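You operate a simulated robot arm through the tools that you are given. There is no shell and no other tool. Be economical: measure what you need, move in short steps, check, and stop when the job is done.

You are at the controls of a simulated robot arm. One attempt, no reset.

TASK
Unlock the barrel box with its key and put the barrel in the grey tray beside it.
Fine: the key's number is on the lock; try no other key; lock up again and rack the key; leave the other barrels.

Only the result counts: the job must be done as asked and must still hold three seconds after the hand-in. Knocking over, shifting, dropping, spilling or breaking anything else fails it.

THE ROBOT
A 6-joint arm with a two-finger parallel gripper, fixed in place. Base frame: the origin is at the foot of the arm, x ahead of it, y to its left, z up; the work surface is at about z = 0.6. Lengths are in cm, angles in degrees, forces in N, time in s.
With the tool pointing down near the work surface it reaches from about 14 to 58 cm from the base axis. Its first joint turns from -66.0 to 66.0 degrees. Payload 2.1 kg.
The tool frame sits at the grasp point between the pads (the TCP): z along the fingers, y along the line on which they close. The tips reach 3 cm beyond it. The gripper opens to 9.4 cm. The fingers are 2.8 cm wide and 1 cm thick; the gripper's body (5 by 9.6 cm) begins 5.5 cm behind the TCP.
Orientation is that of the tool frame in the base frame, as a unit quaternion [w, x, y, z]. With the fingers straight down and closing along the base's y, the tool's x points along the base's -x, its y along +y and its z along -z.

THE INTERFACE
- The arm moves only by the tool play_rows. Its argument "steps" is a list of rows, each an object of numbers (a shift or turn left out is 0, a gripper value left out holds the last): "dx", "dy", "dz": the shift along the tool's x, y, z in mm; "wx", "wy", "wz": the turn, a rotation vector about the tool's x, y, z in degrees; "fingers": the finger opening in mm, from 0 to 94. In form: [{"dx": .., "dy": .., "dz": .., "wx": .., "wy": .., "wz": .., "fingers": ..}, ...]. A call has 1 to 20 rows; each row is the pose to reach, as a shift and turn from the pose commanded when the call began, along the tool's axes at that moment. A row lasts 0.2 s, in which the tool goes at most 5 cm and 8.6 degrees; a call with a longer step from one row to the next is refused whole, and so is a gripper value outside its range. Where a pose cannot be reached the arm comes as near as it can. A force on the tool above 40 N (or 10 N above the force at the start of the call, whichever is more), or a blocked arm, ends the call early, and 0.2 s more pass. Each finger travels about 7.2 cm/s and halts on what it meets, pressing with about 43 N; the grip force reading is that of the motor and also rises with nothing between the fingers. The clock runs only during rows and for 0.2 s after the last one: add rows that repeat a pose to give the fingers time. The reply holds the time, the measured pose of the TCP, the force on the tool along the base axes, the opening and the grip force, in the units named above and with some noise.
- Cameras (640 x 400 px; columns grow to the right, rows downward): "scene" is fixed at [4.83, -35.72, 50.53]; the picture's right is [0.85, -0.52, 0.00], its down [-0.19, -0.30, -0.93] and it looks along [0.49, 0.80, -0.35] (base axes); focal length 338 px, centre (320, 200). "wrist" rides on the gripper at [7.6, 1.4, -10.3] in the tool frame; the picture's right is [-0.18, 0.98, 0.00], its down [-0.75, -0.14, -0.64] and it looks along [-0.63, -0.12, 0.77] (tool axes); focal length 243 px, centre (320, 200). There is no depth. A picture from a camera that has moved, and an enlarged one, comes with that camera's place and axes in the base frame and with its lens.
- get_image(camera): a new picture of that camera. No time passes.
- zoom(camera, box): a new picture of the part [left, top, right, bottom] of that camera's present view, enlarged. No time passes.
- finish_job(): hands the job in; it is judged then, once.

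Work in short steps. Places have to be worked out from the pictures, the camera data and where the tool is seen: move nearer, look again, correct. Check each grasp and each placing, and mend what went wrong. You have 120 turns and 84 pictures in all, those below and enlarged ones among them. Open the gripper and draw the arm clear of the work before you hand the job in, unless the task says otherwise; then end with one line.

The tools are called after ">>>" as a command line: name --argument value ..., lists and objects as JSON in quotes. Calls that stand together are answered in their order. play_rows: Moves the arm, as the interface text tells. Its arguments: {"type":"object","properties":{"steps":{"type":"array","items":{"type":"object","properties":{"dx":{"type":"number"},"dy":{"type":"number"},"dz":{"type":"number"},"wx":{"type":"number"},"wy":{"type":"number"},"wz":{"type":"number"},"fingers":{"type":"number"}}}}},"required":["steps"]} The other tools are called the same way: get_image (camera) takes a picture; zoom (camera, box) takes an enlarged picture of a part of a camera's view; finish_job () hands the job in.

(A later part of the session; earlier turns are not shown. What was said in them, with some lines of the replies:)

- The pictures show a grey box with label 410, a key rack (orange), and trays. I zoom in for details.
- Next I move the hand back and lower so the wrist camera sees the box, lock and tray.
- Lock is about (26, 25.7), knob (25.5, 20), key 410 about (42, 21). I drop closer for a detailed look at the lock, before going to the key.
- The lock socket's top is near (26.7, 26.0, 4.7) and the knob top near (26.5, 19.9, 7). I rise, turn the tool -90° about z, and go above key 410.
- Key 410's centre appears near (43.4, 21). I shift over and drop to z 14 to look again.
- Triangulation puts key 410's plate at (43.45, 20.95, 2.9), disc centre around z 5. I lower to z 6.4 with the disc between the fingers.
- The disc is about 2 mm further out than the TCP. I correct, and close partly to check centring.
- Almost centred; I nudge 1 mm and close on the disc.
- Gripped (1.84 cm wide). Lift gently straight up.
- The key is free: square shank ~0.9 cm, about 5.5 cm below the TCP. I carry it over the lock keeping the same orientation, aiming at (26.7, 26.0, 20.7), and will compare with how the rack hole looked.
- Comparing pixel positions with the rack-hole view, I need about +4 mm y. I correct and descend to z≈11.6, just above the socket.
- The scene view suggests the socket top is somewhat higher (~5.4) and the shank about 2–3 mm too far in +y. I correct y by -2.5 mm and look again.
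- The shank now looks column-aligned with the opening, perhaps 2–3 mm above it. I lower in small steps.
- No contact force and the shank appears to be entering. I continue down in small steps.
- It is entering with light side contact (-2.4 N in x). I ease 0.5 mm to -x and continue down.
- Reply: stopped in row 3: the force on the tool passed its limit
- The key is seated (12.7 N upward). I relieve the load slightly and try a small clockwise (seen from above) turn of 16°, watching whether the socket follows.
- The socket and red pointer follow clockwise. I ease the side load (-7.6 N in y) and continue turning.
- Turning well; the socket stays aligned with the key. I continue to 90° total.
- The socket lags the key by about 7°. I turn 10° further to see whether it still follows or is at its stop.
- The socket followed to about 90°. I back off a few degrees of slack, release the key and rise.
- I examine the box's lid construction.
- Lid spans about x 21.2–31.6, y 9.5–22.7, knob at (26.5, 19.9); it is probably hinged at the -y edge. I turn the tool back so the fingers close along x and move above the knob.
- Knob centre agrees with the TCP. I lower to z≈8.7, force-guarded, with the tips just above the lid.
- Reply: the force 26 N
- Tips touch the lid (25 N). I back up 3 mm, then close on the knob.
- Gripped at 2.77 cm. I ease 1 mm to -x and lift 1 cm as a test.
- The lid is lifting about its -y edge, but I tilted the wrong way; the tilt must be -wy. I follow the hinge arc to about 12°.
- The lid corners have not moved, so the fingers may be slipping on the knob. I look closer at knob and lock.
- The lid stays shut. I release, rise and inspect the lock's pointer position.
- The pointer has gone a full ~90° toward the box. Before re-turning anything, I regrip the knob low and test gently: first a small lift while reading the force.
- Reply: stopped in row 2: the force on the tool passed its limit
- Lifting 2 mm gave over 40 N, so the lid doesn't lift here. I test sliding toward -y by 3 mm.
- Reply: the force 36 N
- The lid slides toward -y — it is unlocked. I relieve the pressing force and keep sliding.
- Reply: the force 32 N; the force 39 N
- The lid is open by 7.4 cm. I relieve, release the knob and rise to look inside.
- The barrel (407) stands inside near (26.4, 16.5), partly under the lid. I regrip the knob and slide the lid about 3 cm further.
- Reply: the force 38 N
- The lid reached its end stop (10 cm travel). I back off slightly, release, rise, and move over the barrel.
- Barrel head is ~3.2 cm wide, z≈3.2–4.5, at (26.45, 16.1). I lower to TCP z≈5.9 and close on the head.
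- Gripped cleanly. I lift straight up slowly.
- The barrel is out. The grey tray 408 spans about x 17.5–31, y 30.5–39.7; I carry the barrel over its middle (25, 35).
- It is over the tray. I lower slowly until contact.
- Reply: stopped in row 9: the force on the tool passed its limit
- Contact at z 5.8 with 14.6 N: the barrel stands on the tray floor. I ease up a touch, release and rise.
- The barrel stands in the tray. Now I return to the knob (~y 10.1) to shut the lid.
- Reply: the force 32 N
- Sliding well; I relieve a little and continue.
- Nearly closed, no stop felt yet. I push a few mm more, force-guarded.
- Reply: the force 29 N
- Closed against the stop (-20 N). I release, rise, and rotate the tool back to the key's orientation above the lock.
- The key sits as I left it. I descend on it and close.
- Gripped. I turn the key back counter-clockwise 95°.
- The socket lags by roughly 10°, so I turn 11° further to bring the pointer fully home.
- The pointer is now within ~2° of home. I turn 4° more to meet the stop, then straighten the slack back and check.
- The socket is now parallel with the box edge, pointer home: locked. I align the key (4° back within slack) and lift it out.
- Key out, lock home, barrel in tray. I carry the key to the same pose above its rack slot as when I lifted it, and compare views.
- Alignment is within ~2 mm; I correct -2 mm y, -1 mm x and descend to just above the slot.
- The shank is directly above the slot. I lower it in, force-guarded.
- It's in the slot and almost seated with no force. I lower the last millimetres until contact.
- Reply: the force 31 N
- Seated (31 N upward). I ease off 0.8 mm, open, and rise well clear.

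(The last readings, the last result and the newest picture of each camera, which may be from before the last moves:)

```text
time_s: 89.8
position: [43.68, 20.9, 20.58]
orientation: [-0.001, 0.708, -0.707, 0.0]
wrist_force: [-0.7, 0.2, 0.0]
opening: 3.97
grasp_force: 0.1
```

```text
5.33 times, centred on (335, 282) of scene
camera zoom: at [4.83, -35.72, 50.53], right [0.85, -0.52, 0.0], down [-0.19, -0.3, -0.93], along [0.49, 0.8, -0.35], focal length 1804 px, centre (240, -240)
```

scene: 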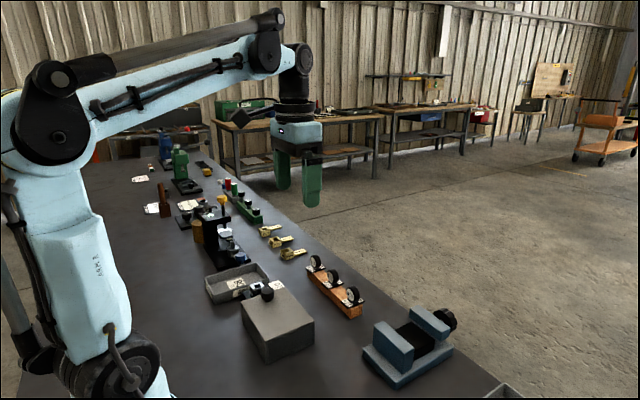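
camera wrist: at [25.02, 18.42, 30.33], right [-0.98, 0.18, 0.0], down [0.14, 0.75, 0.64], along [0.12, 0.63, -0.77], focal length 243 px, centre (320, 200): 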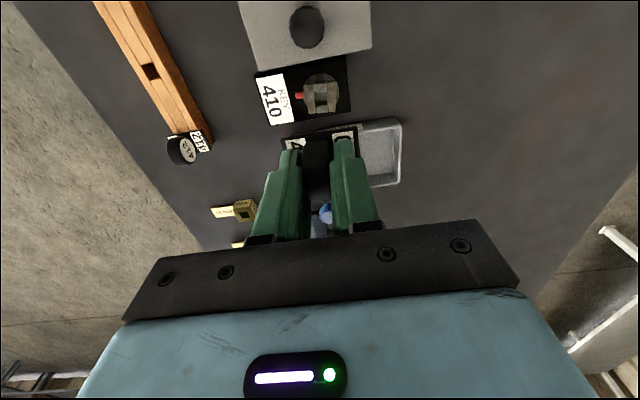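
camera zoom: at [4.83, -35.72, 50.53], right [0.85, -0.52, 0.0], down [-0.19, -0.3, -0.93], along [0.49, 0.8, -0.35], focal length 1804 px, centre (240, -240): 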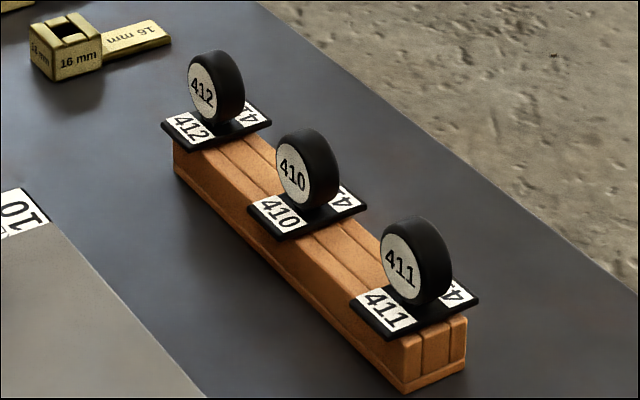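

Key racked, lid shut, barrel in tray. One last check of the lock pointer and lid.

>>> zoom --camera "wrist" --box '[380, 0, 560, 180]'

>>> zoom --camera "scene" --box '[235, 265, 295, 305]'

```text
2.22 times, centred on (470, 90) of wrist
camera zoom: at [42.11, 13.36, 30.78], right [-0.98, 0.18, 0.0], down [0.14, 0.75, 0.64], along [0.12, 0.63, -0.77], focal length 539 px, centre (-13, 444)
```

zoom: 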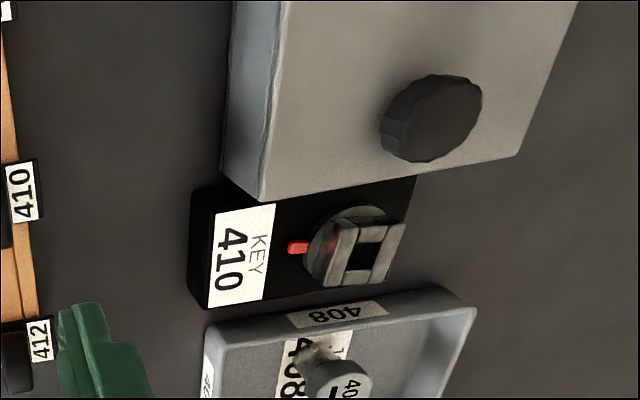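

```text
10.00 times, centred on (265, 285) of scene
camera zoom: at [4.83, -35.72, 50.53], right [0.85, -0.52, 0.0], down [-0.19, -0.3, -0.93], along [0.49, 0.8, -0.35], focal length 3383 px, centre (870, -650)
```

zoom: 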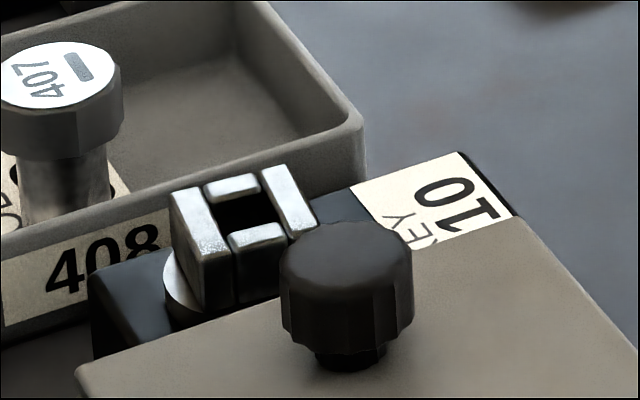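

The socket looks possibly a few degrees off its original angle. I go back to the same viewpoint as my early lock close-up for an exact comparison.

>>> play_rows --steps '[{"dx": -12, "dy": 43}, {"dx": -25, "dy": 86}, {"dx": -37, "dy": 129}, {"dx": -49, "dy": 171, "dz": -1}, {"dx": -49, "dy": 171, "dz": -1}]'

>>> zoom --camera "wrist" --box '[292, 65, 352, 125]'

```text
time_s: 91.0
position: [26.67, 25.84, 20.62]
orientation: [0.0, 0.707, -0.707, 0.001]
wrist_force: [-0.3, 0.0, -0.5]
opening: 4.0
grasp_force: 0.1
```

```text
6.67 times, centred on (322, 95) of wrist
camera zoom: at [24.98, 18.33, 30.88], right [-0.98, 0.18, 0.0], down [0.14, 0.75, 0.64], along [0.12, 0.63, -0.77], focal length 1618 px, centre (307, 900)
```

zoom: 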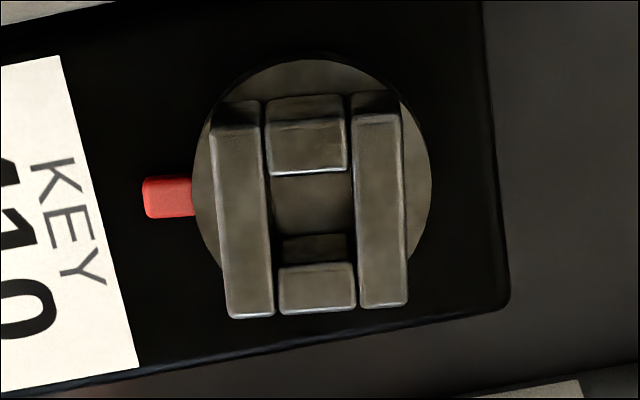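

The socket sits about 5° clockwise of its original home — dragged slightly as the key came out. Closing the parallel fingers squarely on the socket's two bars will square it to 0°; I lower over it with 5 cm opening, tips staying above the disc.

>>> play_rows --steps '[{"dx": -2, "fingers": 50}, {"dx": -2, "dz": 40}, {"dx": -2, "dz": 80}, {"dx": -2, "dz": 110}, {"dx": -2, "dz": 124}, {"dx": -2, "dz": 130}, {"dx": -2, "dz": 130}]'

>>> zoom --camera "scene" --box '[235, 250, 305, 310]'

```text
time_s: 92.6
position: [26.52, 26.11, 7.64]
orientation: [0.0, 0.707, -0.707, 0.001]
wrist_force: [0.7, 0.0, -0.1]
opening: 5.01
grasp_force: 0.2
```

```text
6.67 times, centred on (270, 280) of scene
camera zoom: at [4.83, -35.72, 50.53], right [0.85, -0.52, 0.0], down [-0.19, -0.3, -0.93], along [0.49, 0.8, -0.35], focal length 2256 px, centre (653, -333)
```

zoom: 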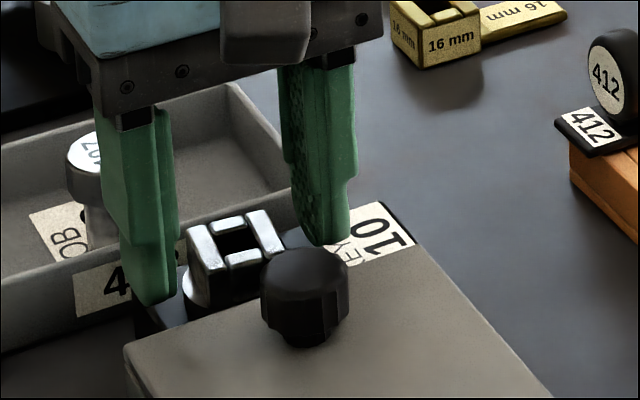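

The fingers straddle the socket. I close gently.

>>> play_rows --steps '[{"fingers": 42}, {"fingers": 36}, {"fingers": 33}, {"fingers": 31}, {"fingers": 29}, {"fingers": 27}, {"fingers": 25}, {"fingers": 25}]'

```text
time_s: 94.4
position: [26.52, 26.13, 7.49]
orientation: [0.0, 0.708, -0.706, -0.001]
wrist_force: [-7.0, -2.8, 1.4]
opening: 2.85
grasp_force: 45.4
```

Closed flush at 2.85 cm. I open, rise to the comparison viewpoint, and check.

>>> play_rows --steps '[{"fingers": 40}, {"fingers": 50}, {"fingers": 50}, {"dz": -40}, {"dz": -80}, {"dx": 2, "dz": -130}, {"dx": 2, "dz": -130}]'

>>> zoom --camera "wrist" --box '[292, 65, 352, 125]'

```text
time_s: 96.0
position: [26.5, 25.77, 20.52]
orientation: [0.0, -0.707, 0.707, -0.001]
wrist_force: [0.4, 0.4, -0.1]
opening: 4.99
grasp_force: 0.0
```

```text
refused: no pictures are left
```

No pictures remain. The fingers closed flush and parallel on the socket, so it should be squared home. I draw the arm further up and clear, then hand in.

>>> play_rows --steps '[{"dz": -40}, {"dz": -80}, {"dz": -110}, {"dz": -110}]'

>>> finish_job

```text
time_s: 97.0
position: [26.45, 25.74, 31.55]
orientation: [0.0, -0.707, 0.707, 0.0]
wrist_force: [-0.3, 0.1, -0.9]
opening: 4.99
grasp_force: 0.1
```

```text
The job is handed in.
```

I unlocked the box with key 410, stood barrel 407 in the grey tray, slid the lid shut, turned the lock back and racked the key, but I had no pictures left to confirm the lock's final angle: it was about 5° off home until I squared it by closing the fingers on its socket, and I didn't test the lid afterwards.
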